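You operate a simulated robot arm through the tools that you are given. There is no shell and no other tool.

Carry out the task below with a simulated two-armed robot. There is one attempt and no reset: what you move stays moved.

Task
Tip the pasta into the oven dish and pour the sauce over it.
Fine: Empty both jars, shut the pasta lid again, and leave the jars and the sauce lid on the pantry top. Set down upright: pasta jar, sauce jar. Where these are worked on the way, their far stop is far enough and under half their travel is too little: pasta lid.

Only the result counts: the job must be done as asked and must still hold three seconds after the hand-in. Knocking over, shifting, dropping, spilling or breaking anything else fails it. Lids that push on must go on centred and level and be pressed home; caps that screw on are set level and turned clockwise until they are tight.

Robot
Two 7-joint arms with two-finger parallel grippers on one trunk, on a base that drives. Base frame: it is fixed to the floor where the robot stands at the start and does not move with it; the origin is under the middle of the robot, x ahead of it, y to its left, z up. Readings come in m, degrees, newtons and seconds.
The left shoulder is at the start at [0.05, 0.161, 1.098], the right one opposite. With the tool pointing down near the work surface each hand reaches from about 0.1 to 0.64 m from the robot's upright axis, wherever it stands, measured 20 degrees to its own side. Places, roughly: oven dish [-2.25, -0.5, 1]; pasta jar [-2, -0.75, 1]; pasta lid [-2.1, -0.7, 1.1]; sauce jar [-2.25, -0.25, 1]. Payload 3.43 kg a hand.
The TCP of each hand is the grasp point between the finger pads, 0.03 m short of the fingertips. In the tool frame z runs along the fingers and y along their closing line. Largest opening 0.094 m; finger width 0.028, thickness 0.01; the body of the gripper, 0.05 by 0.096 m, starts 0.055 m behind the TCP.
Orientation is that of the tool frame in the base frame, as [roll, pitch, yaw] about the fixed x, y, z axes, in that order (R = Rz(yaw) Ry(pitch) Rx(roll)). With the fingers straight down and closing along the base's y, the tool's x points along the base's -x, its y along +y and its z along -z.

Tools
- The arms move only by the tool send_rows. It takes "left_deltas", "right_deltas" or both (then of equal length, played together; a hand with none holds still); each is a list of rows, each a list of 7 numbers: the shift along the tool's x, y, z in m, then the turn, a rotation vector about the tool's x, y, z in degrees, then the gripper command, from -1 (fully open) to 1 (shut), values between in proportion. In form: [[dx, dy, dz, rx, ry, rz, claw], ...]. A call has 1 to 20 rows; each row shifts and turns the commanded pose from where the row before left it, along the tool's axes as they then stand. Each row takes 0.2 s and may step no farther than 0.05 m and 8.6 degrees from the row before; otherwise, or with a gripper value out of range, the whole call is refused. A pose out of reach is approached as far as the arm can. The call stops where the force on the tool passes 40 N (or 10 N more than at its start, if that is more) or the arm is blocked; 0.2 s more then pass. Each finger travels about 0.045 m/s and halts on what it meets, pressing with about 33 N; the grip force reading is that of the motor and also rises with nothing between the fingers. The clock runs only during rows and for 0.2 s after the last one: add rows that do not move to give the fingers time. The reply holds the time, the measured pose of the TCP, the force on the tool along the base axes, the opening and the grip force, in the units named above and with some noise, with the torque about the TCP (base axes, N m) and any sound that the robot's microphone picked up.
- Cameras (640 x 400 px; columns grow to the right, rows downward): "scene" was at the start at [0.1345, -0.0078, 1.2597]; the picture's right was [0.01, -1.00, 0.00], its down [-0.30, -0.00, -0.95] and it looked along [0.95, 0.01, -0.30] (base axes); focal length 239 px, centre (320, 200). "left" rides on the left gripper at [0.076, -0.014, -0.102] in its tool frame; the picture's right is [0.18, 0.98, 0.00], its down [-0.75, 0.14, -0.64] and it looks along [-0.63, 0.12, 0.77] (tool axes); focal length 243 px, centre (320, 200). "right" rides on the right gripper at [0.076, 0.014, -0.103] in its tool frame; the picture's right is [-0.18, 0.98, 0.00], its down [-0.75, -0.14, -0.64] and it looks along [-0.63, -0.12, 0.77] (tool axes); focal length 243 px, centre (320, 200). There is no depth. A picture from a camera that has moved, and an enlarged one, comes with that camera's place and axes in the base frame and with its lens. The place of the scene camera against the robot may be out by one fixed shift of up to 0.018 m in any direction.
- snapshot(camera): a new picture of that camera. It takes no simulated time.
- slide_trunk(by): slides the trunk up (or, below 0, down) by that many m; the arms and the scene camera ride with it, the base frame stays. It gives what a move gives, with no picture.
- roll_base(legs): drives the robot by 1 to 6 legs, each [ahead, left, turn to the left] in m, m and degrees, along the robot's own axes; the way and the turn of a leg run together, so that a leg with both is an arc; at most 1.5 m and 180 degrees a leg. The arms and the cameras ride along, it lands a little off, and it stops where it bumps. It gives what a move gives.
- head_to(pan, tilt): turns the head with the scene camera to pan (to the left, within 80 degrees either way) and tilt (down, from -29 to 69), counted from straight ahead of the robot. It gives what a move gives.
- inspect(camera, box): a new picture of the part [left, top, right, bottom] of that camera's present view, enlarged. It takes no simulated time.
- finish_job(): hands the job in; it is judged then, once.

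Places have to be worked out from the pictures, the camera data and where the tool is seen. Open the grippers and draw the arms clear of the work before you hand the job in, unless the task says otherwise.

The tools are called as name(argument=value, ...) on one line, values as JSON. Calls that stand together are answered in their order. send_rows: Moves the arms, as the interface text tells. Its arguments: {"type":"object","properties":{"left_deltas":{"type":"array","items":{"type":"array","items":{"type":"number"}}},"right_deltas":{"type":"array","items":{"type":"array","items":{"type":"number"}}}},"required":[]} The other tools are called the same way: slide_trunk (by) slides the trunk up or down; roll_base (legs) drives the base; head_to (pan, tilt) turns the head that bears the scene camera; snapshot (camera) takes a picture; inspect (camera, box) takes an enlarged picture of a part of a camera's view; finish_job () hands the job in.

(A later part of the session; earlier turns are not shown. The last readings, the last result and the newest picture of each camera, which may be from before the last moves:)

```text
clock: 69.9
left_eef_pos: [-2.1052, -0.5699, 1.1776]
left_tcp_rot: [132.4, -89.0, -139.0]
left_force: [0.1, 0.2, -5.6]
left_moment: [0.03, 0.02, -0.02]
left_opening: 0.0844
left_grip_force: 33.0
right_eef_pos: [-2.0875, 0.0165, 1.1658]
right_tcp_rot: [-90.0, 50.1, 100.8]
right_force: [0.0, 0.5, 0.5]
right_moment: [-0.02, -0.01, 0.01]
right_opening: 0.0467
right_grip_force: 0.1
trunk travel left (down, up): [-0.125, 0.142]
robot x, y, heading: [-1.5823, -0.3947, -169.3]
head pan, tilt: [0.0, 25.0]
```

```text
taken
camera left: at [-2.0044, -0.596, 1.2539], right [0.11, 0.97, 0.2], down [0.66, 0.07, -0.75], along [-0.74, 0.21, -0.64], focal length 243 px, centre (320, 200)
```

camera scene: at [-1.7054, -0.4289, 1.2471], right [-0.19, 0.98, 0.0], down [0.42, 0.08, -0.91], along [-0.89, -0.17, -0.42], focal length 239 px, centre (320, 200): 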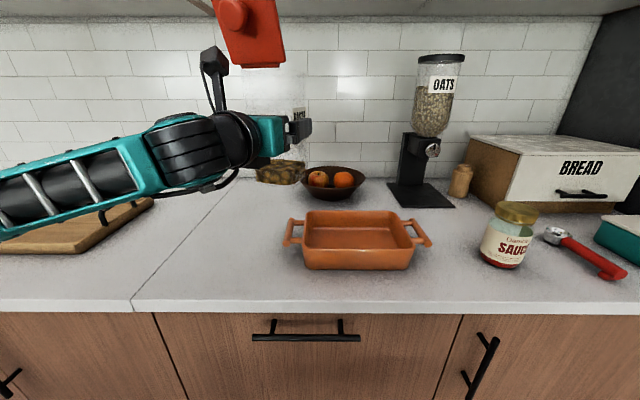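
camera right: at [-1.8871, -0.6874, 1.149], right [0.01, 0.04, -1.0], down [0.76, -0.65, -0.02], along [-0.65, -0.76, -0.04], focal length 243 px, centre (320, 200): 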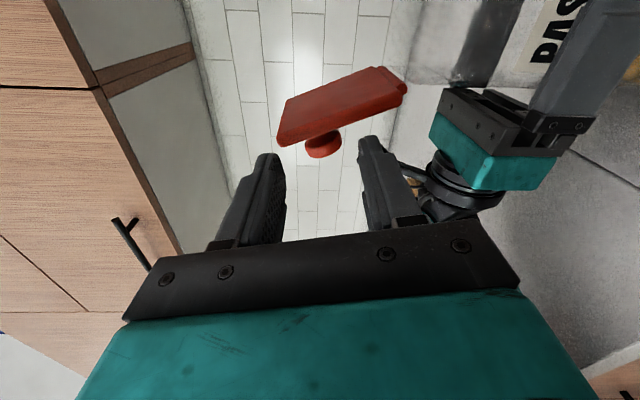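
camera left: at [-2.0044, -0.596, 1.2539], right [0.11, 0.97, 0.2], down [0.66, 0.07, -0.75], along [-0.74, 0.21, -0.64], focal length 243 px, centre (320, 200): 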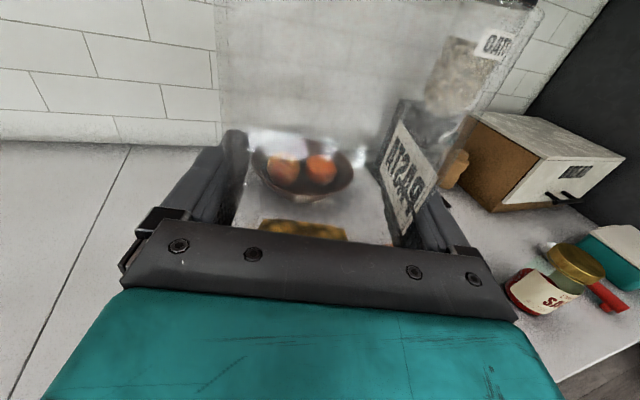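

I zoom in on the dish for its exact place from this stance.

inspect(camera="scene", box=[272, 190, 448, 290])

inspect(camera="scene", box=[180, 0, 360, 190])

```text
3.64 times, centred on (360, 240) of scene
camera zoom: at [-1.7054, -0.4289, 1.2471], right [-0.19, 0.98, 0.0], down [0.42, 0.08, -0.91], along [-0.89, -0.17, -0.42], focal length 871 px, centre (174, 54)
```

zoom: 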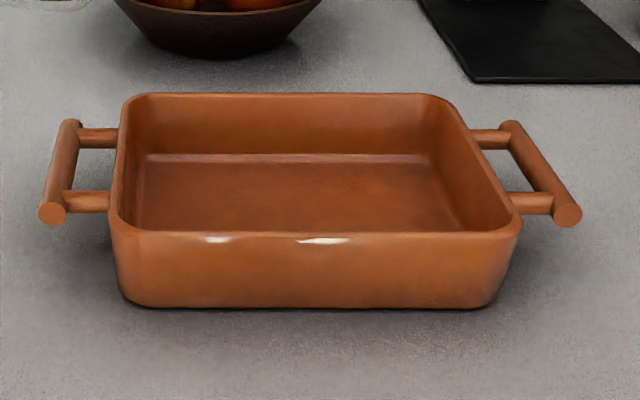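

```text
2.11 times, centred on (270, 95) of scene
camera zoom: at [-1.7054, -0.4289, 1.2471], right [-0.19, 0.98, 0.0], down [0.42, 0.08, -0.91], along [-0.89, -0.17, -0.42], focal length 504 px, centre (425, 421)
```

zoom: 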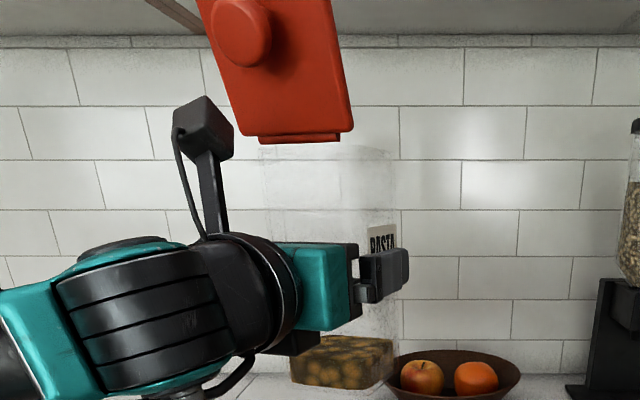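

Dish centre is about 0.139 right and 0.016 ahead of the jar axis. I test the tipping roll with the first 24° here (pasta can't leave the jar before ~75°).

send_rows(left_deltas=[[0, 0, 0, 0, 0, 8, 1], [0, 0, 0, 0, 0, 8, 1], [0, 0, 0, 0, 0, 8, 1], [0, 0, 0, 0, 0, 0, 1]])

snapshot(camera="scene")

```text
clock: 70.9
left_eef_pos: [-2.1043, -0.5692, 1.178]
left_tcp_rot: [-91.6, -66.6, 85.0]
left_force: [0.1, 0.4, -4.9]
left_moment: [0.02, -0.01, 0.0]
left_opening: 0.0842
left_grip_force: 32.7
right_eef_pos: [-2.0881, 0.0173, 1.1662]
right_tcp_rot: [-90.0, 50.1, 100.7]
right_force: [0.2, -0.2, -0.1]
right_moment: [0.01, -0.01, 0.01]
right_opening: 0.047
right_grip_force: 0.2
trunk travel left (down, up): [-0.125, 0.142]
robot x, y, heading: [-1.5745, -0.3919, -169.0]
head pan, tilt: [0.0, 25.0]
```

```text
taken
camera scene: at [-1.7054, -0.4291, 1.2471], right [-0.19, 0.98, 0.0], down [0.42, 0.08, -0.91], along [-0.89, -0.17, -0.42], focal length 239 px, centre (320, 200)
```

scene: 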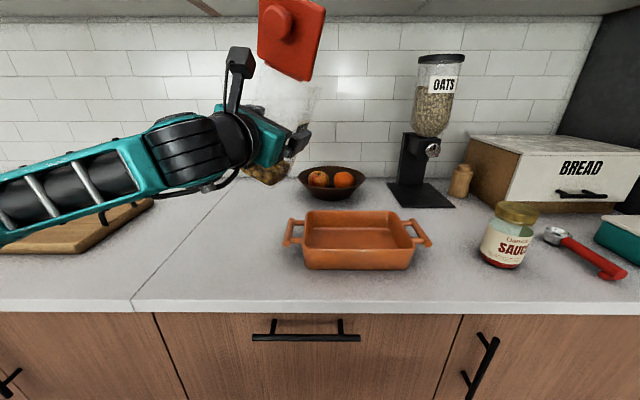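

The roll works freely. I move to the pouring place (down 0.06, forward 0.047, right a little) and then roll on to about 63°.

send_rows(left_deltas=[[-0.0165, 0.0122, 0.0157, 0, 0, 0, 1], [-0.0165, 0.0122, 0.0157, 0, 0, 0, 1], [-0.0165, 0.0122, 0.0157, 0, 0, 0, 1], [0, 0, 0, 0, 0, 8, 1], [0, 0, 0, 0, 0, 8, 1], [0, 0, 0, 0, 0, 8, 1], [0, 0, 0, 0, 0, 8, 1], [0, 0, 0, 0, 0, 8, 1], [0, 0, 0, 0, 0, 0, 1]])

snapshot(camera="scene")

snapshot(camera="left")

```text
clock: 72.9
left_eef_pos: [-2.1083, -0.57, 1.1744]
left_tcp_rot: [-90.8, -26.6, 83.8]
left_force: [-0.3, -0.3, -5.1]
left_moment: [0.03, 0.01, 0.03]
left_opening: 0.0845
left_grip_force: 32.8
left hand out of reach, approached as far as the arm can: row 1, 2, 3
right_eef_pos: [-2.0865, 0.0162, 1.1669]
right_tcp_rot: [-90.0, 50.1, 100.8]
right_force: [-0.2, 0.6, -0.6]
right_moment: [0.02, 0.01, 0.02]
right_opening: 0.047
right_grip_force: 0.1
trunk travel left (down, up): [-0.125, 0.142]
robot x, y, heading: [-1.5745, -0.3926, -169.0]
head pan, tilt: [0.0, 25.0]
```

```text
taken
camera scene: at [-1.7054, -0.4291, 1.2471], right [-0.19, 0.98, 0.0], down [0.42, 0.08, -0.91], along [-0.89, -0.17, -0.42], focal length 239 px, centre (320, 200)
```

scene: 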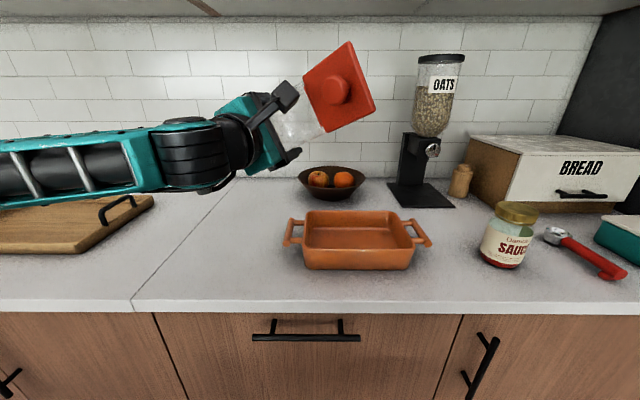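

```text
taken
camera left: at [-1.9992, -0.5199, 1.2216], right [0.08, 0.6, -0.8], down [0.57, -0.68, -0.45], along [-0.81, -0.42, -0.4], focal length 243 px, centre (320, 200)
```

left: 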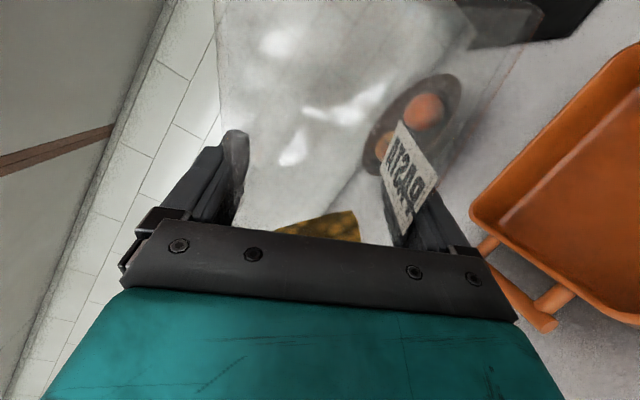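

The roll is fine, but the arm can't translate further in this pose, so I use base and trunk instead: base 0.035 ahead and 0.04 right, then the trunk 0.07 down.

roll_base(legs=[[0.035, -0.04, 0]])

slide_trunk(by=-0.07)

snapshot(camera="scene")

snapshot(camera="left")

```text
clock: 73.9
left_eef_pos: [-2.1509, -0.5364, 1.1742]
left_tcp_rot: [-90.9, -26.6, 83.8]
left_force: [0.9, -0.1, -5.7]
left_moment: [0.04, 0.01, 0.02]
left_opening: 0.0843
left_grip_force: 33.3
right_eef_pos: [-2.1285, 0.0497, 1.1652]
right_tcp_rot: [-90.0, 50.0, 100.8]
right_force: [-0.6, 0.5, 0.0]
right_moment: [0.01, 0.0, -0.01]
right_opening: 0.0472
right_grip_force: 0.1
trunk travel left (down, up): [-0.125, 0.142]
robot x, y, heading: [-1.618, -0.3601, -169.1]
head pan, tilt: [0.0, 25.0]
```

```text
clock: 75.0
left_eef_pos: [-2.1496, -0.5377, 1.1046]
left_tcp_rot: [-90.7, -26.8, 83.8]
left_force: [0.7, 1.1, -5.3]
left_moment: [0.03, -0.02, 0.03]
left_opening: 0.084
left_grip_force: 33.1
right_eef_pos: [-2.1267, 0.0488, 1.0966]
right_tcp_rot: [-90.0, 50.2, 100.9]
right_force: [-0.3, 0.1, -0.1]
right_moment: [-0.04, -0.02, 0.01]
right_opening: 0.0469
right_grip_force: 0.0
trunk travel left (down, up): [-0.055, 0.212]
robot x, y, heading: [-1.6198, -0.3649, -169.3]
head pan, tilt: [0.0, 25.0]
```

```text
taken
camera scene: at [-1.7469, -0.3963, 1.1771], right [-0.19, 0.98, 0.0], down [0.42, 0.08, -0.91], along [-0.89, -0.17, -0.42], focal length 239 px, centre (320, 200)
```

scene: 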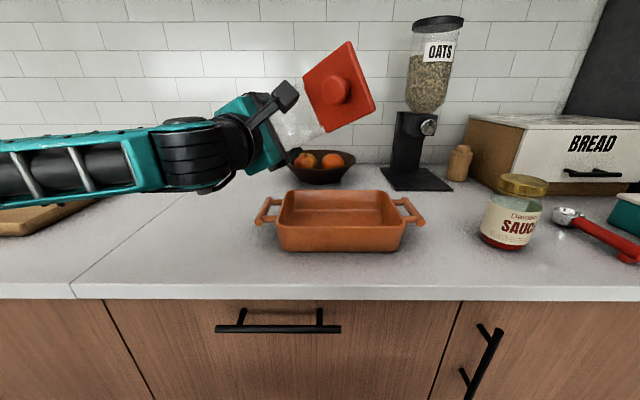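

```text
taken
camera left: at [-2.0407, -0.4871, 1.1518], right [0.08, 0.6, -0.8], down [0.57, -0.68, -0.46], along [-0.81, -0.42, -0.4], focal length 243 px, centre (320, 200)
```

left: 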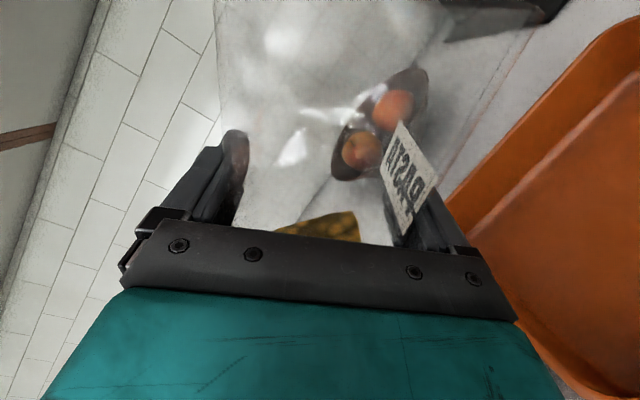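

The jar mouth will pour at dish centre −0.02. I roll slowly on in 4° steps to about 88°.

send_rows(left_deltas=[[0, 0, 0, 0, 0, 4, 1], [0, 0, 0, 0, 0, 4, 1], [0, 0, 0, 0, 0, 4, 1], [0, 0, 0, 0, 0, 4, 1], [0, 0, 0, 0, 0, 4, 1], [0, 0, 0, 0, 0, 4, 1], [0, 0, 0, 0, 0, 0, 1]])

snapshot(camera="scene")

snapshot(camera="left")

```text
clock: 76.6
left_eef_pos: [-2.1494, -0.5383, 1.1041]
left_tcp_rot: [-90.8, -2.6, 83.6]
left_force: [-0.1, -0.3, -4.5]
left_moment: [0.04, -0.01, 0.02]
left_opening: 0.0844
left_grip_force: 32.8
right_eef_pos: [-2.1289, 0.0485, 1.0954]
right_tcp_rot: [-90.0, 50.1, 100.8]
right_force: [-0.5, 0.1, 0.4]
right_moment: [0.0, 0.02, -0.03]
right_opening: 0.047
right_grip_force: 0.0
trunk travel left (down, up): [-0.055, 0.212]
robot x, y, heading: [-1.6159, -0.3632, -169.1]
head pan, tilt: [0.0, 25.0]
```

```text
taken
camera scene: at [-1.747, -0.3963, 1.1771], right [-0.19, 0.98, 0.0], down [0.42, 0.08, -0.91], along [-0.89, -0.17, -0.42], focal length 239 px, centre (320, 200)
```

scene: 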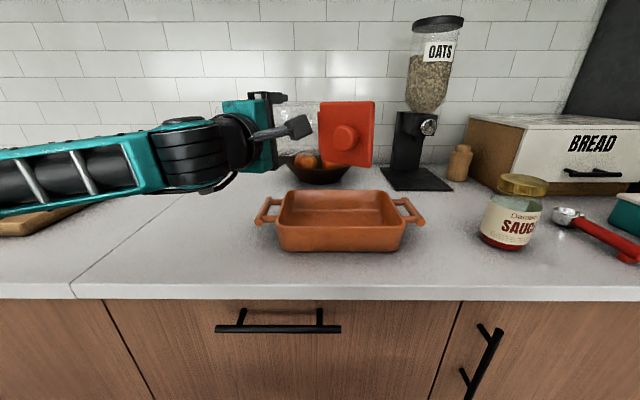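

```text
taken
camera left: at [-2.0389, -0.4736, 1.1224], right [0.04, 0.23, -0.97], down [0.56, -0.81, -0.17], along [-0.83, -0.53, -0.16], focal length 243 px, centre (320, 200)
```

left: 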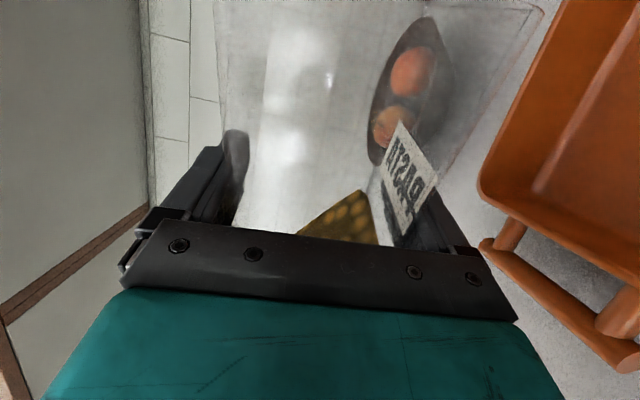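

At ~87° the pasta is sliding toward the mouth but still inside. I roll on slowly to about 107°.

send_rows(left_deltas=[[0, 0, 0, 0, 0, 4, 1], [0, 0, 0, 0, 0, 4, 1], [0, 0, 0, 0, 0, 0, 1], [0, 0, 0, 0, 0, 4, 1], [0, 0, 0, 0, 0, 4, 1], [0, 0, 0, 0, 0, 0, 1], [0, 0, 0, 0, 0, 4, 1], [0, 0, 0, 0, 0, 0, 1]])

snapshot(camera="scene")

snapshot(camera="left")

```text
clock: 78.4
left_eef_pos: [-2.1509, -0.5377, 1.1037]
left_tcp_rot: [-90.8, 17.4, 83.2]
left_force: [-0.1, -0.3, -4.1]
left_moment: [0.06, -0.04, -0.01]
left_opening: 0.0845
left_grip_force: 33.3
right_eef_pos: [-2.1292, 0.0484, 1.0967]
right_tcp_rot: [-89.9, 50.2, 100.7]
right_force: [0.3, -0.2, -0.3]
right_moment: [0.01, 0.05, 0.03]
right_opening: 0.047
right_grip_force: 0.0
trunk travel left (down, up): [-0.055, 0.212]
robot x, y, heading: [-1.6176, -0.3591, -168.9]
head pan, tilt: [0.0, 25.0]
```

```text
taken
camera scene: at [-1.747, -0.3963, 1.1771], right [-0.19, 0.98, 0.0], down [0.42, 0.08, -0.91], along [-0.89, -0.17, -0.42], focal length 239 px, centre (320, 200)
```

scene: 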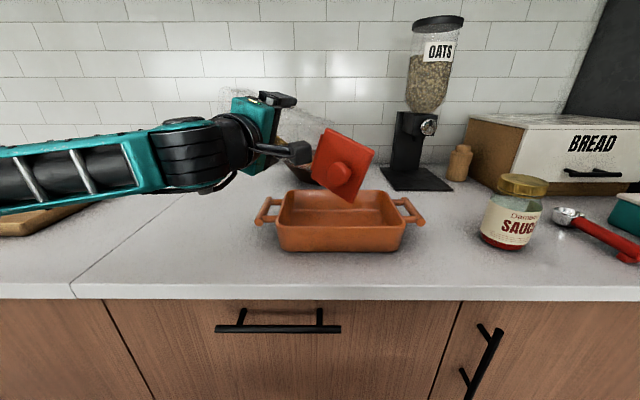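

```text
taken
camera left: at [-2.0384, -0.4723, 1.0954], right [0.0, -0.12, -0.99], down [0.55, -0.83, 0.1], along [-0.84, -0.55, 0.07], focal length 243 px, centre (320, 200)
```

left: 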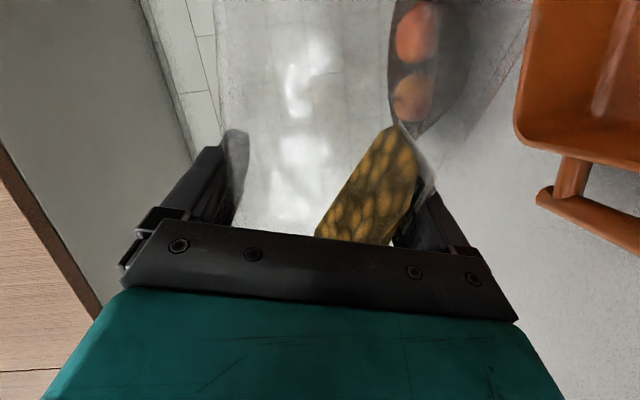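

Pasta has slid to about mid-jar (repose ~33°), nothing out yet. I shift the base right 0.035 and raise the trunk 0.045, so the lip stays over the dish and the lid stays clear at steeper tilt.

roll_base(legs=[[0, -0.035, 0]])

slide_trunk(by=0.04)

send_rows(left_deltas=[[0, 0, 0, 0, 0, 4, 1], [0, 0, 0, 0, 0, 0, 1], [0, 0, 0, 0, 0, 4, 1], [0, 0, 0, 0, 0, 0, 1]])

snapshot(camera="scene")

snapshot(camera="left")

```text
clock: 79.4
left_eef_pos: [-2.1573, -0.5029, 1.1044]
left_tcp_rot: [-90.8, 17.4, 83.2]
left_force: [0.0, 0.4, -5.4]
left_moment: [0.05, -0.01, -0.01]
left_opening: 0.0842
left_grip_force: 33.0
right_eef_pos: [-2.1336, 0.0834, 1.0958]
right_tcp_rot: [-90.0, 50.1, 100.9]
right_force: [0.0, -1.6, -0.1]
right_moment: [0.01, -0.01, 0.0]
right_opening: 0.047
right_grip_force: 0.0
trunk travel left (down, up): [-0.055, 0.212]
robot x, y, heading: [-1.6261, -0.3287, -169.2]
head pan, tilt: [0.0, 25.0]
```

```text
clock: 80.2
left_eef_pos: [-2.1575, -0.5023, 1.1445]
left_tcp_rot: [-90.9, 17.3, 83.1]
left_force: [-0.2, -0.4, -5.4]
left_moment: [0.04, -0.01, 0.02]
left_opening: 0.0843
left_grip_force: 32.7
right_eef_pos: [-2.1352, 0.0834, 1.1359]
right_tcp_rot: [-89.9, 50.1, 100.8]
right_force: [-0.1, -0.4, 0.9]
right_moment: [-0.01, -0.01, -0.05]
right_opening: 0.0471
right_grip_force: 0.1
trunk travel left (down, up): [-0.095, 0.172]
robot x, y, heading: [-1.624, -0.3321, -169.2]
head pan, tilt: [0.0, 25.0]
```

```text
clock: 81.2
left_eef_pos: [-2.1559, -0.5037, 1.1433]
left_tcp_rot: [-90.9, 25.4, 83.1]
left_force: [-0.2, -0.2, -4.7]
left_moment: [0.02, 0.02, 0.02]
left_opening: 0.0841
left_grip_force: 32.2
right_eef_pos: [-2.1352, 0.0844, 1.1357]
right_tcp_rot: [-90.0, 50.1, 100.8]
right_force: [0.2, 0.6, 0.4]
right_moment: [-0.02, -0.01, 0.02]
right_opening: 0.0468
right_grip_force: 0.1
trunk travel left (down, up): [-0.095, 0.172]
robot x, y, heading: [-1.6267, -0.3268, -169.5]
head pan, tilt: [0.0, 25.0]
```

```text
taken
camera scene: at [-1.7536, -0.3621, 1.2171], right [-0.19, 0.98, 0.0], down [0.42, 0.08, -0.91], along [-0.89, -0.17, -0.42], focal length 239 px, centre (320, 200)
```

scene: 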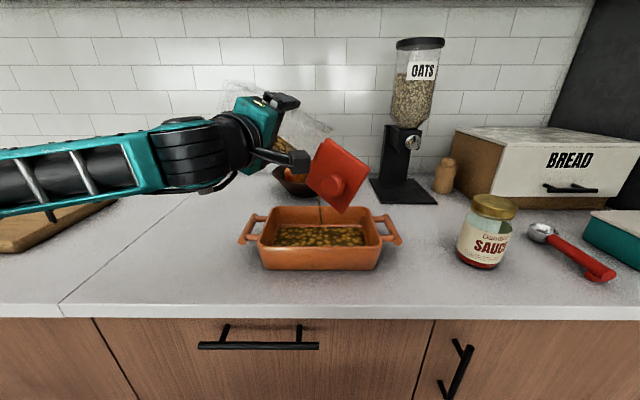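

```text
taken
camera left: at [-2.0451, -0.4401, 1.1249], right [-0.02, -0.25, -0.97], down [0.55, -0.81, 0.2], along [-0.83, -0.53, 0.15], focal length 243 px, centre (320, 200)
```

left: 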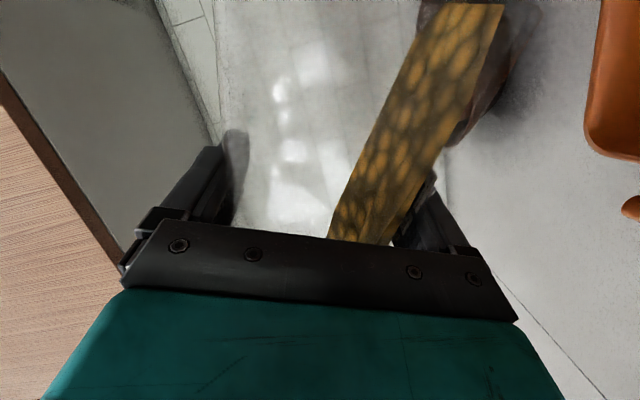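

Pasta is pouring into the dish, well centred. I hold a moment and tilt further to let it run out.

send_rows(left_deltas=[[0, 0, 0, 0, 0, 0, 1], [0, 0, 0, 0, 0, 0, 1], [0, 0, 0, 0, 0, 0, 1], [0, 0, 0, 0, 0, 0, 1], [0, 0, 0, 0, 0, 4, 1], [0, 0, 0, 0, 0, 0, 1], [0, 0, 0, 0, 0, 0, 1], [0, 0, 0, 0, 0, 4, 1], [0, 0, 0, 0, 0, 0, 1], [0, 0, 0, 0, 0, 0, 1]])

inspect(camera="scene", box=[200, 80, 440, 290])

snapshot(camera="left")

```text
clock: 83.4
left_eef_pos: [-2.1563, -0.5038, 1.1434]
left_tcp_rot: [-91.0, 33.3, 82.9]
left_force: [0.3, -0.4, -4.3]
left_moment: [0.01, 0.0, 0.02]
left_opening: 0.0842
left_grip_force: 32.7
right_eef_pos: [-2.1349, 0.0839, 1.1371]
right_tcp_rot: [-90.0, 50.1, 100.7]
right_force: [-0.6, -0.5, 0.2]
right_moment: [0.02, 0.01, 0.0]
right_opening: 0.047
right_grip_force: 0.0
trunk travel left (down, up): [-0.095, 0.172]
robot x, y, heading: [-1.6239, -0.3293, -169.3]
head pan, tilt: [0.0, 25.0]
```

```text
1.90 times, centred on (320, 185) of scene
camera zoom: at [-1.7535, -0.3621, 1.2171], right [-0.19, 0.98, 0.0], down [0.42, 0.08, -0.91], along [-0.89, -0.17, -0.42], focal length 456 px, centre (320, 229)
```

zoom: 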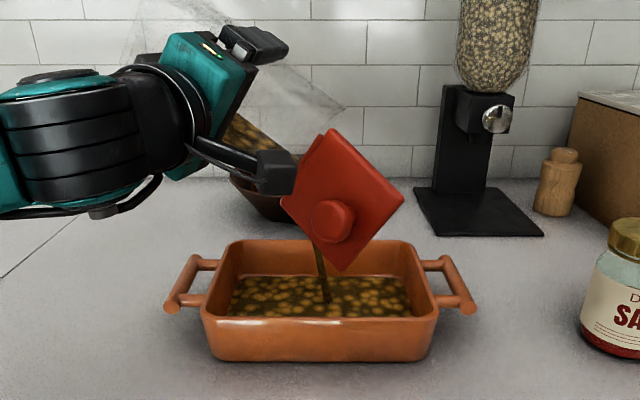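

```text
taken
camera left: at [-2.0452, -0.4437, 1.1146], right [-0.03, -0.39, -0.92], down [0.55, -0.78, 0.31], along [-0.83, -0.5, 0.24], focal length 243 px, centre (320, 200)
```

left: 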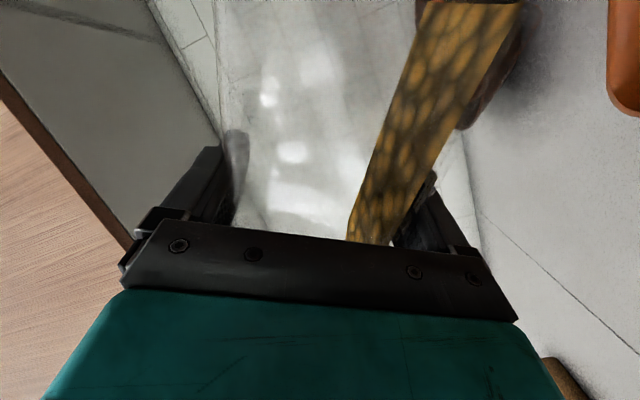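

Stream lands in the middle of the dish. I tilt further in small steps to empty the jar.

send_rows(left_deltas=[[0, 0, 0, 0, 0, 0, 1], [0, 0, 0, 0, 0, 0, 1], [0, 0, 0, 0, 0, 4, 1], [0, 0, 0, 0, 0, 0, 1], [0, 0, 0, 0, 0, 0, 1], [0, 0, 0, 0, 0, 4, 1], [0, 0, 0, 0, 0, 0, 1], [0, 0, 0, 0, 0, 0, 1], [0, 0, 0, 0, 0, 4, 1], [0, 0, 0, 0, 0, 0, 1], [0, 0, 0, 0, 0, 0, 1], [0, 0, 0, 0, 0, 0, 1]])

inspect(camera="scene", box=[200, 80, 440, 290])

snapshot(camera="left")

```text
clock: 86.0
left_eef_pos: [-2.1573, -0.5036, 1.1429]
left_tcp_rot: [-91.1, 45.3, 82.7]
left_force: [0.5, -0.4, -4.6]
left_moment: [0.09, 0.0, 0.0]
left_opening: 0.0842
left_grip_force: 32.8
right_eef_pos: [-2.1353, 0.0831, 1.1363]
right_tcp_rot: [-90.0, 50.1, 100.8]
right_force: [-0.5, 0.6, 0.6]
right_moment: [0.02, 0.01, -0.04]
right_opening: 0.0472
right_grip_force: 0.1
trunk travel left (down, up): [-0.095, 0.172]
robot x, y, heading: [-1.6255, -0.3284, -169.1]
head pan, tilt: [0.0, 25.0]
```

```text
1.90 times, centred on (320, 185) of scene
camera zoom: at [-1.7535, -0.3621, 1.2171], right [-0.19, 0.98, 0.0], down [0.42, 0.08, -0.91], along [-0.89, -0.17, -0.42], focal length 456 px, centre (320, 229)
```

zoom: 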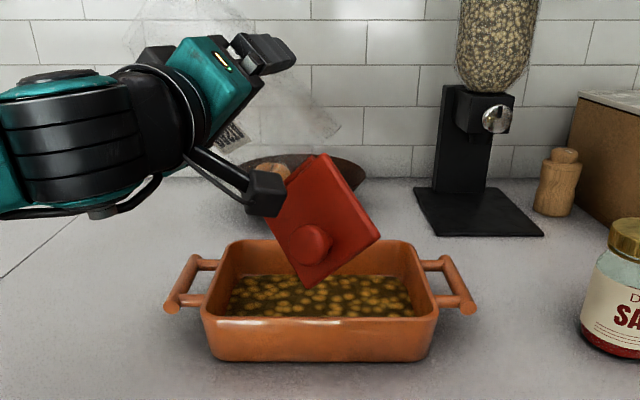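

```text
taken
camera left: at [-2.0456, -0.4515, 1.1003], right [-0.05, -0.57, -0.82], down [0.56, -0.7, 0.45], along [-0.83, -0.44, 0.35], focal length 243 px, centre (320, 200)
```

left: 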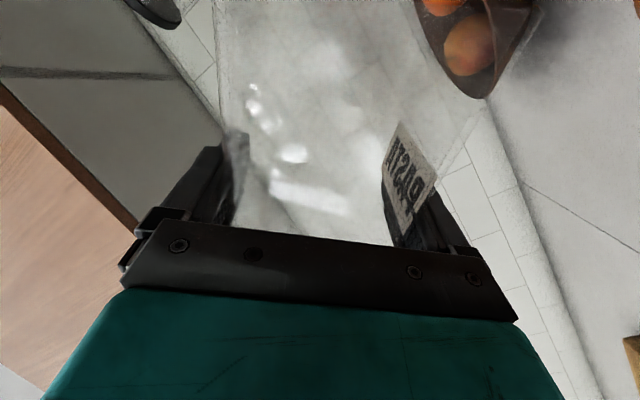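

The jar looks empty. I zoom to check for any remnant.

inspect(camera="left", box=[200, 0, 520, 250])

inspect(camera="scene", box=[240, 195, 400, 280])

```text
1.60 times, centred on (360, 125) of left
camera zoom: at [-2.0456, -0.4515, 1.1003], right [-0.05, -0.57, -0.82], down [0.56, -0.7, 0.45], along [-0.83, -0.44, 0.35], focal length 388 px, centre (256, 320)
```

zoom: 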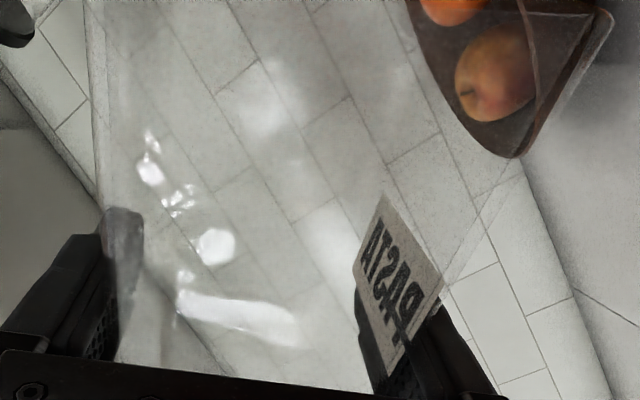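

```text
4.00 times, centred on (320, 238) of scene
camera zoom: at [-1.7535, -0.3621, 1.2171], right [-0.19, 0.98, 0.0], down [0.42, 0.08, -0.91], along [-0.89, -0.17, -0.42], focal length 958 px, centre (320, 50)
```

zoom: 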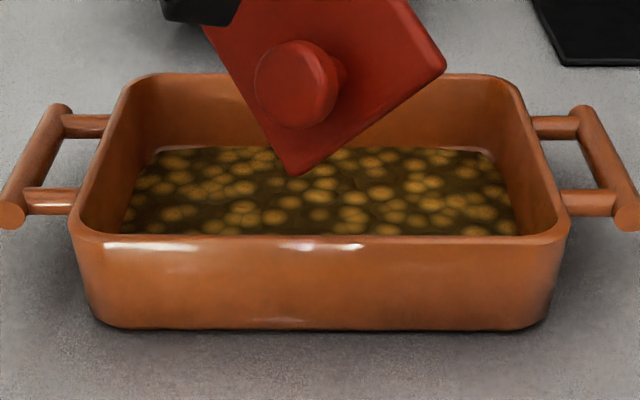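

Jar is empty and all pasta is in the dish. I roll the jar back upright.

send_rows(left_deltas=[[0, 0, 0, 0, 0, -8, 1], [0, 0, 0, 0, 0, -8, 1], [0, 0, 0, 0, 0, -8, 1], [0, 0, 0, 0, 0, -8, 1], [0, 0, 0, 0, 0, -8, 1], [0, 0, 0, 0, 0, -8, 1], [0, 0, 0, 0, 0, -8, 1], [0, 0, 0, 0, 0, -8, 1], [0, 0, 0, 0, 0, -8, 1], [0, 0, 0, 0, 0, -8, 1], [0, 0, 0, 0, 0, -8, 1], [0, 0, 0, 0, 0, -8, 1], [0, 0, 0, 0, 0, -8, 1], [0, 0, 0, 0, 0, -8, 1], [0, 0, 0, 0, 0, -8, 1], [0, 0, 0, 0, 0, -8, 1], [0, 0, 0, 0, 0, -7.3, 1], [0, 0, 0, 0, 0, 0, 1]])

snapshot(camera="scene")

```text
clock: 89.8
left_eef_pos: [-2.1582, -0.5029, 1.1431]
left_tcp_rot: [175.0, -89.0, 178.4]
left_force: [-0.5, 0.5, -4.4]
left_moment: [0.02, 0.01, 0.04]
left_opening: 0.0843
left_grip_force: 33.3
right_eef_pos: [-2.1351, 0.0826, 1.1357]
right_tcp_rot: [-90.0, 50.1, 100.8]
right_force: [-0.1, 0.5, 0.0]
right_moment: [0.0, -0.01, 0.04]
right_opening: 0.0469
right_grip_force: 0.0
trunk travel left (down, up): [-0.095, 0.172]
robot x, y, heading: [-1.6247, -0.3293, -169.2]
head pan, tilt: [0.0, 25.0]
```

```text
taken
camera scene: at [-1.7535, -0.3621, 1.2171], right [-0.19, 0.98, 0.0], down [0.42, 0.08, -0.91], along [-0.89, -0.17, -0.42], focal length 239 px, centre (320, 200)
```

scene: 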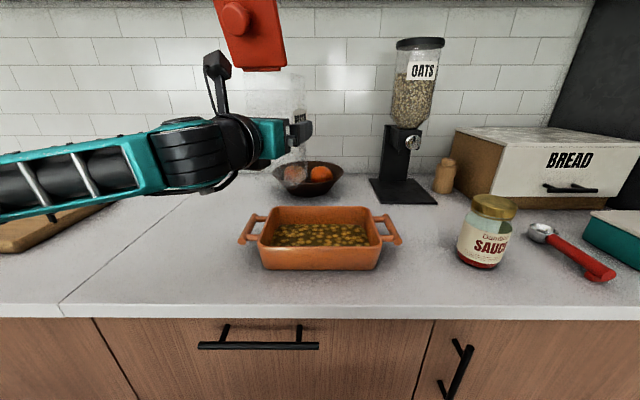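

Jar is upright again, dish filled. I raise the trunk back by 0.03 and drive the base back to the earlier stance (back 0.035, left 0.274).

slide_trunk(by=0.03)

roll_base(legs=[[-0.035, 0, 0], [0, 0.274, 0]])

snapshot(camera="scene")

```text
clock: 90.5
left_eef_pos: [-2.1578, -0.504, 1.1732]
left_tcp_rot: [-178.7, -89.1, 172.3]
left_force: [-0.7, -0.4, -4.4]
left_moment: [0.0, 0.02, -0.03]
left_opening: 0.0844
left_grip_force: 32.8
right_eef_pos: [-2.1351, 0.0841, 1.1654]
right_tcp_rot: [-90.0, 50.1, 100.8]
right_force: [-0.2, 0.0, -0.4]
right_moment: [0.0, -0.03, 0.02]
right_opening: 0.0469
right_grip_force: 0.0
trunk travel left (down, up): [-0.125, 0.142]
robot x, y, heading: [-1.6236, -0.327, -169.1]
head pan, tilt: [0.0, 25.0]
```

```text
clock: 94.0
left_eef_pos: [-2.0706, -0.7664, 1.1732]
left_tcp_rot: [-179.1, -89.2, 172.6]
left_force: [0.0, -0.2, -4.5]
left_moment: [0.0, 0.0, 0.02]
left_opening: 0.0842
left_grip_force: 32.8
right_eef_pos: [-2.0481, -0.1799, 1.166]
right_tcp_rot: [-90.0, 50.1, 100.7]
right_force: [0.1, 0.7, 1.1]
right_moment: [-0.02, -0.03, 0.02]
right_opening: 0.0473
right_grip_force: 0.0
trunk travel left (down, up): [-0.125, 0.142]
robot x, y, heading: [-1.5375, -0.592, -169.3]
head pan, tilt: [0.0, 25.0]
```

```text
taken
camera scene: at [-1.6675, -0.6257, 1.2471], right [-0.19, 0.98, 0.0], down [0.42, 0.08, -0.91], along [-0.89, -0.17, -0.42], focal length 239 px, centre (320, 200)
```

scene: 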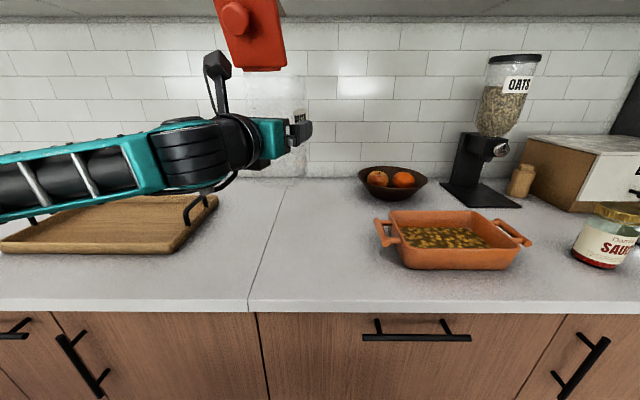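

Back at the earlier stance. I yaw the hand clockwise again so it points right.

send_rows(left_deltas=[[0, 0, 0, -7.27, 0, 0, 1], [0, 0, 0, -7.27, 0, 0, 1], [0, 0, 0, -7.27, 0, 0, 1], [0, 0, 0, -7.27, 0, 0, 1], [0, 0, 0, -7.27, 0, 0, 1], [0, 0, 0, -7.27, 0, 0, 1], [0, 0, 0, -7.27, 0, 0, 1], [0, 0, 0, -7.27, 0, 0, 1], [0, 0, 0, -7.27, 0, 0, 1], [0, 0, 0, -7.27, 0, 0, 1], [0, 0, 0, 0, 0, 0, 1]])

snapshot(camera="scene")

```text
clock: 96.4
left_eef_pos: [-2.0702, -0.768, 1.1732]
left_tcp_rot: [106.5, -89.2, 174.0]
left_force: [-0.2, -0.3, -4.8]
left_moment: [0.02, -0.02, -0.03]
left_opening: 0.0845
left_grip_force: 33.1
right_eef_pos: [-2.048, -0.1802, 1.1655]
right_tcp_rot: [-90.0, 50.1, 100.7]
right_force: [0.5, -0.1, -0.8]
right_moment: [-0.01, -0.01, 0.01]
right_opening: 0.0473
right_grip_force: 0.1
trunk travel left (down, up): [-0.125, 0.142]
robot x, y, heading: [-1.5356, -0.5881, -169.1]
head pan, tilt: [0.0, 25.0]
```

```text
taken
camera scene: at [-1.6675, -0.6256, 1.2471], right [-0.19, 0.98, 0.0], down [0.42, 0.08, -0.91], along [-0.89, -0.17, -0.42], focal length 239 px, centre (320, 200)
```

scene: 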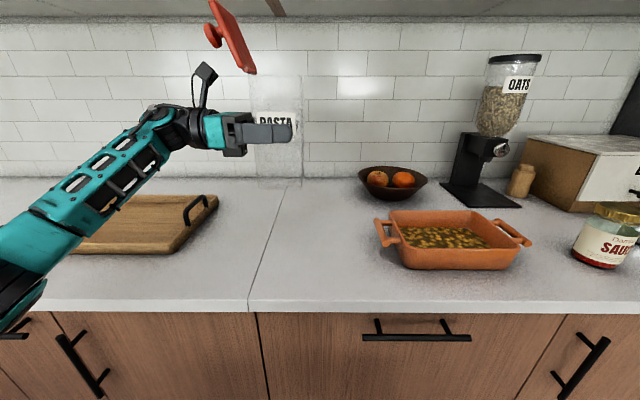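

Pointing right again. I correct the small tilt, shift 0.048 right over the old spot, and lower to just above the counter.

send_rows(left_deltas=[[0, 0.0039, 0.024, 0, 0, 0.8, 1], [0, 0, 0.0236, 0, 0, 0, 1], [-0.03, 0, 0, 0, 0, 0, 1], [-0.03, 0, 0, 0, 0, 0, 1], [-0.03, 0, 0, 0, 0, 0, 1], [-0.03, 0, 0, 0, 0, 0, 1], [-0.02, 0, 0, 0, 0, 0, 1], [-0.01, 0, 0, 0, 0, 0, 1], [-0.005, 0, 0, 0, 0, 0, 1], [0, 0, 0, 0, 0, 0, 1]])

head_to(pan=0, tilt=40)

inspect(camera="scene", box=[200, 20, 360, 210])

snapshot(camera="left")

```text
clock: 98.6
left_eef_pos: [-2.076, -0.7212, 1.0186]
left_tcp_rot: [-178.6, -89.6, 99.5]
left_force: [-0.2, 0.3, -4.0]
left_moment: [-0.04, 0.04, -0.01]
left_opening: 0.0842
left_grip_force: 33.2
right_eef_pos: [-2.0495, -0.1796, 1.1652]
right_tcp_rot: [-89.9, 50.1, 100.8]
right_force: [0.5, 0.1, -0.4]
right_moment: [0.01, 0.0, 0.02]
right_opening: 0.0469
right_grip_force: 0.1
trunk travel left (down, up): [-0.125, 0.142]
robot x, y, heading: [-1.5373, -0.5942, -169.1]
head pan, tilt: [0.0, 25.0]
```

```text
clock: 99.4
left_eef_pos: [-2.0757, -0.7196, 1.0177]
left_tcp_rot: [179.0, -89.7, 101.7]
left_force: [0.1, 0.4, -3.8]
left_moment: [0.01, 0.0, 0.03]
left_opening: 0.0842
left_grip_force: 33.3
right_eef_pos: [-2.0494, -0.1795, 1.1669]
right_tcp_rot: [-90.0, 50.1, 100.7]
right_force: [0.3, 0.1, 0.1]
right_moment: [0.0, -0.02, 0.01]
right_opening: 0.0472
right_grip_force: 0.0
trunk travel left (down, up): [-0.125, 0.142]
robot x, y, heading: [-1.5395, -0.5939, -169.2]
head pan, tilt: [0.0, 40.0]
```

```text
2.11 times, centred on (280, 115) of scene
camera zoom: at [-1.6606, -0.6241, 1.2238], right [-0.19, 0.98, 0.0], down [0.63, 0.12, -0.77], along [-0.75, -0.14, -0.64], focal length 504 px, centre (404, 379)
```

zoom: 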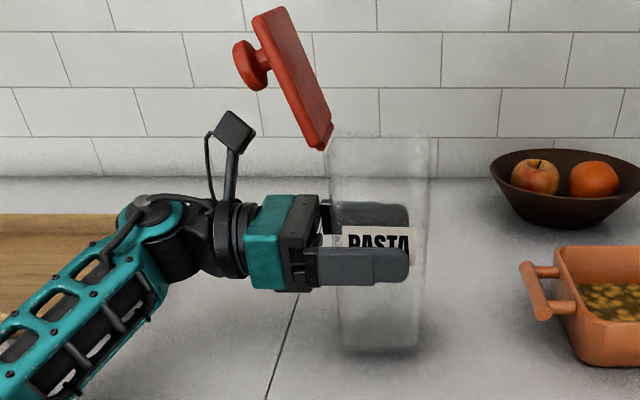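

```text
taken
camera left: at [-2.0698, -0.8227, 1.0944], right [0.97, 0.18, 0.18], down [0.26, -0.61, -0.75], along [-0.03, 0.77, -0.63], focal length 243 px, centre (320, 200)
```

left: 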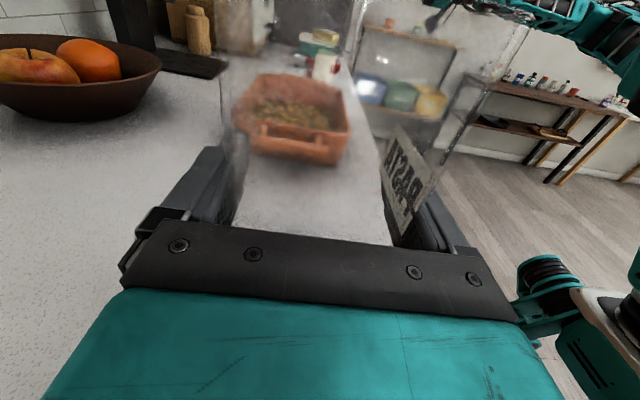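

Jar hangs about 1 cm above its old place. I lower it in small steps until it stands.

send_rows(left_deltas=[[-0.003, 0, 0, 0, 0, 0, 1], [-0.003, 0, 0, 0, 0, 0, 1], [-0.003, 0, 0, 0, 0, 0, 1], [-0.002, 0, 0, 0, 0, 0, 1], [0, 0, 0, 0, 0, 0, 1]])

```text
clock: 100.6
left_eef_pos: [-2.0758, -0.7205, 1.0088]
left_tcp_rot: [-149.1, -89.7, 69.9]
left_force: [-1.9, -2.5, 2.6]
left_moment: [0.21, -0.09, 0.04]
left_opening: 0.0844
left_grip_force: 33.1
right_eef_pos: [-2.0474, -0.1784, 1.1648]
right_tcp_rot: [-89.9, 50.1, 100.8]
right_force: [0.4, -0.2, -0.8]
right_moment: [-0.02, -0.02, 0.04]
right_opening: 0.0471
right_grip_force: 0.1
trunk travel left (down, up): [-0.125, 0.142]
robot x, y, heading: [-1.5368, -0.5907, -169.3]
head pan, tilt: [0.0, 40.0]
```

The jar stands on the counter again (contact felt). To shut the hinged lid with one arm, I'll lift the empty jar with the trunk, tip it to the right away from the hinge so the lid swings shut, and set it back. First the trunk goes up 0.14.

slide_trunk(by=0.14)

send_rows(left_deltas=[[0, 0, 0, 0, -6, 0, 1], [0, 0, 0, 0, -6, 0, 1], [0, 0, 0, 0, -6, 0, 1], [0, 0, 0, 0, 0, 0, 1]])

head_to(pan=0, tilt=30)

snapshot(camera="scene")

```text
clock: 102.3
left_eef_pos: [-2.0761, -0.7208, 1.147]
left_tcp_rot: [175.4, -89.6, 105.5]
left_force: [-0.6, -0.7, -4.6]
left_moment: [-0.01, 0.05, -0.02]
left_opening: 0.0843
left_grip_force: 32.9
right_eef_pos: [-2.049, -0.1799, 1.3052]
right_tcp_rot: [-90.0, 50.1, 100.8]
right_force: [-0.3, 0.1, -0.7]
right_moment: [0.02, 0.0, 0.06]
right_opening: 0.047
right_grip_force: 0.1
trunk travel left (down, up): [-0.265, 0.002]
robot x, y, heading: [-1.5396, -0.5888, -169.3]
head pan, tilt: [0.0, 40.0]
```

```text
clock: 103.3
left_eef_pos: [-2.0758, -0.7203, 1.1473]
left_tcp_rot: [180.0, -71.7, 100.7]
left_force: [0.6, 0.6, -4.2]
left_moment: [0.03, 0.01, -0.02]
left_opening: 0.0844
left_grip_force: 33.1
right_eef_pos: [-2.0497, -0.1795, 1.3054]
right_tcp_rot: [-89.9, 50.1, 100.8]
right_force: [-0.2, -0.3, -0.4]
right_moment: [-0.04, 0.0, 0.01]
right_opening: 0.047
right_grip_force: 0.0
trunk travel left (down, up): [-0.265, 0.002]
robot x, y, heading: [-1.5397, -0.5913, -169.5]
head pan, tilt: [0.0, 40.0]
```

```text
clock: 104.0
left_eef_pos: [-2.0747, -0.7207, 1.1471]
left_tcp_rot: [-180.0, -71.7, 100.8]
left_force: [0.8, -0.2, -3.9]
left_moment: [0.02, 0.01, 0.0]
left_opening: 0.0845
left_grip_force: 32.9
right_eef_pos: [-2.0482, -0.1794, 1.3054]
right_tcp_rot: [-90.0, 50.1, 100.9]
right_force: [0.9, -0.1, -0.6]
right_moment: [-0.02, 0.02, 0.01]
right_opening: 0.0471
right_grip_force: 0.0
trunk travel left (down, up): [-0.265, 0.002]
robot x, y, heading: [-1.5356, -0.5917, -169.4]
head pan, tilt: [0.0, 30.0]
```

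```text
taken
camera scene: at [-1.666, -0.6252, 1.3791], right [-0.19, 0.98, 0.0], down [0.49, 0.09, -0.87], along [-0.85, -0.16, -0.5], focal length 239 px, centre (320, 200)
```

scene: 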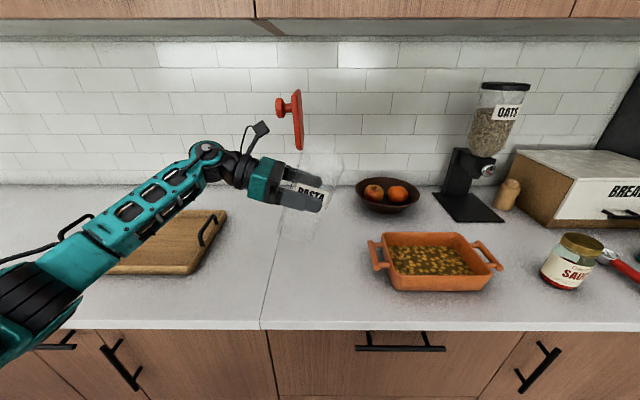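

The jar tilts right freely; the lid is now near vertical. I continue tilting by another 32°.

send_rows(left_deltas=[[0, 0, 0, 0, -6, 0, 1], [0, 0, 0, 0, -6, 0, 1], [0, 0, 0, 0, -6, 0, 1], [0, 0, 0, 0, -6, 0, 1], [0, 0, 0, 0, -6, 0, 1], [0, 0, 0, 0, -4, 0, 1], [0, 0, 0, 0, 0, 0, 1], [0, 0, 0, 0, 0, 0, 1], [0, 0, 0, 0, 0, 0, 1]])

snapshot(camera="scene")

```text
clock: 106.0
left_eef_pos: [-2.0764, -0.7207, 1.1472]
left_tcp_rot: [-179.9, -37.7, 100.7]
left_force: [0.4, 0.2, -5.2]
left_moment: [0.06, -0.02, 0.01]
left_opening: 0.0843
left_grip_force: 33.0
right_eef_pos: [-2.0477, -0.1795, 1.3059]
right_tcp_rot: [-90.1, 50.1, 100.8]
right_force: [0.7, 0.5, 0.6]
right_moment: [0.01, 0.04, 0.02]
right_opening: 0.047
right_grip_force: 0.1
trunk travel left (down, up): [-0.265, 0.002]
robot x, y, heading: [-1.5384, -0.5901, -169.3]
head pan, tilt: [0.0, 30.0]
```

```text
taken
camera scene: at [-1.666, -0.6252, 1.3791], right [-0.19, 0.98, 0.0], down [0.49, 0.09, -0.87], along [-0.85, -0.16, -0.5], focal length 239 px, centre (320, 200)
```

scene: 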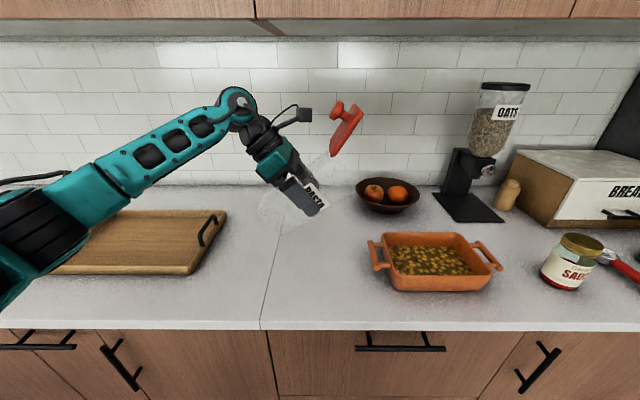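

The lid still holds at ~60° from level. I wait a second to see whether it creeps, i.e. damped or held by friction.

send_rows(left_deltas=[[0, 0, 0, 0, 0, 0, 1], [0, 0, 0, 0, 0, 0, 1], [0, 0, 0, 0, 0, 0, 1], [0, 0, 0, 0, 0, 0, 1], [0, 0, 0, 0, 0, 0, 1], [0, 0, 0, 0, 0, 0, 1], [0, 0, 0, 0, 0, 0, 1]])

snapshot(camera="scene")

```text
clock: 107.6
left_eef_pos: [-2.0761, -0.7202, 1.1486]
left_tcp_rot: [180.0, -37.8, 100.7]
left_force: [-0.3, -0.4, -4.5]
left_moment: [0.03, -0.03, 0.0]
left_opening: 0.0845
left_grip_force: 33.4
right_eef_pos: [-2.0482, -0.1797, 1.3056]
right_tcp_rot: [-90.0, 50.1, 100.7]
right_force: [0.3, -0.9, -0.4]
right_moment: [-0.02, -0.02, -0.02]
right_opening: 0.047
right_grip_force: 0.0
trunk travel left (down, up): [-0.265, 0.002]
robot x, y, heading: [-1.538, -0.5956, -169.1]
head pan, tilt: [0.0, 30.0]
```

```text
taken
camera scene: at [-1.666, -0.6252, 1.3791], right [-0.19, 0.98, 0.0], down [0.49, 0.09, -0.87], along [-0.85, -0.16, -0.5], focal length 239 px, centre (320, 200)
```

scene: 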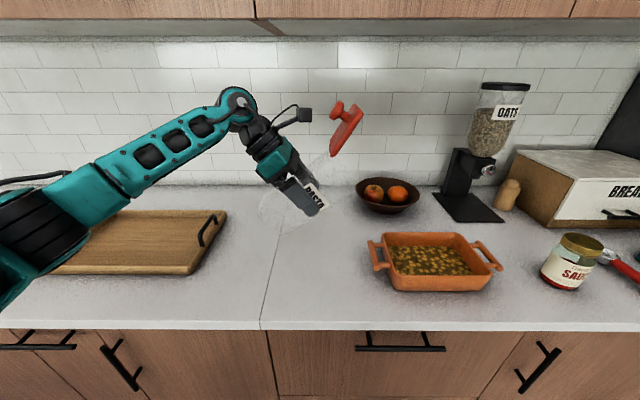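

Friction holds the lid, so I'll shut it with the right hand. With the jar tipped to ~76° the knob axis lines up with the right hand's present roll (~40°). I tip the jar 24° more.

send_rows(left_deltas=[[0, 0, 0, 0, -6, 0, 1], [0, 0, 0, 0, -6, 0, 1], [0, 0, 0, 0, -6, 0, 1], [0, 0, 0, 0, -6, 0, 1], [0, 0, 0, 0, 0, 0, 1]])

snapshot(camera="scene")

inspect(camera="scene", box=[220, 60, 420, 240])

```text
clock: 108.8
left_eef_pos: [-2.0754, -0.7202, 1.1472]
left_tcp_rot: [-179.9, -13.7, 100.8]
left_force: [-0.6, 0.0, -3.9]
left_moment: [0.07, 0.0, 0.0]
left_opening: 0.0841
left_grip_force: 32.8
right_eef_pos: [-2.0495, -0.1789, 1.3055]
right_tcp_rot: [-90.0, 50.0, 100.8]
right_force: [-0.7, -0.4, 0.5]
right_moment: [0.0, -0.02, -0.02]
right_opening: 0.0468
right_grip_force: 0.0
trunk travel left (down, up): [-0.265, 0.002]
robot x, y, heading: [-1.5385, -0.5924, -168.9]
head pan, tilt: [0.0, 30.0]
```

```text
taken
camera scene: at [-1.666, -0.6254, 1.3791], right [-0.19, 0.98, 0.0], down [0.49, 0.09, -0.87], along [-0.85, -0.16, -0.5], focal length 239 px, centre (320, 200)
```

scene: 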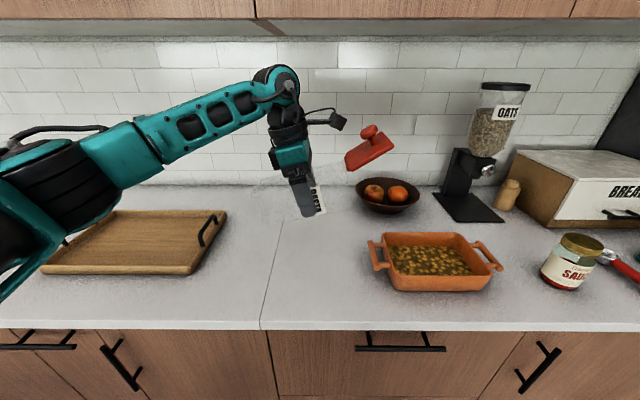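

```text
2.22 times, centred on (320, 150) of scene
camera zoom: at [-1.666, -0.6254, 1.3791], right [-0.19, 0.98, 0.0], down [0.49, 0.09, -0.87], along [-0.85, -0.16, -0.5], focal length 532 px, centre (320, 311)
```

zoom: 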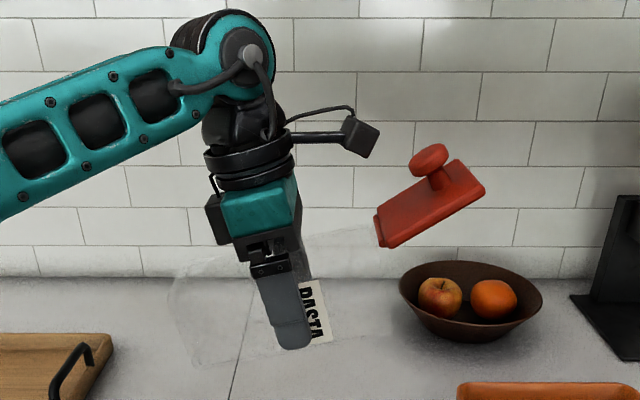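

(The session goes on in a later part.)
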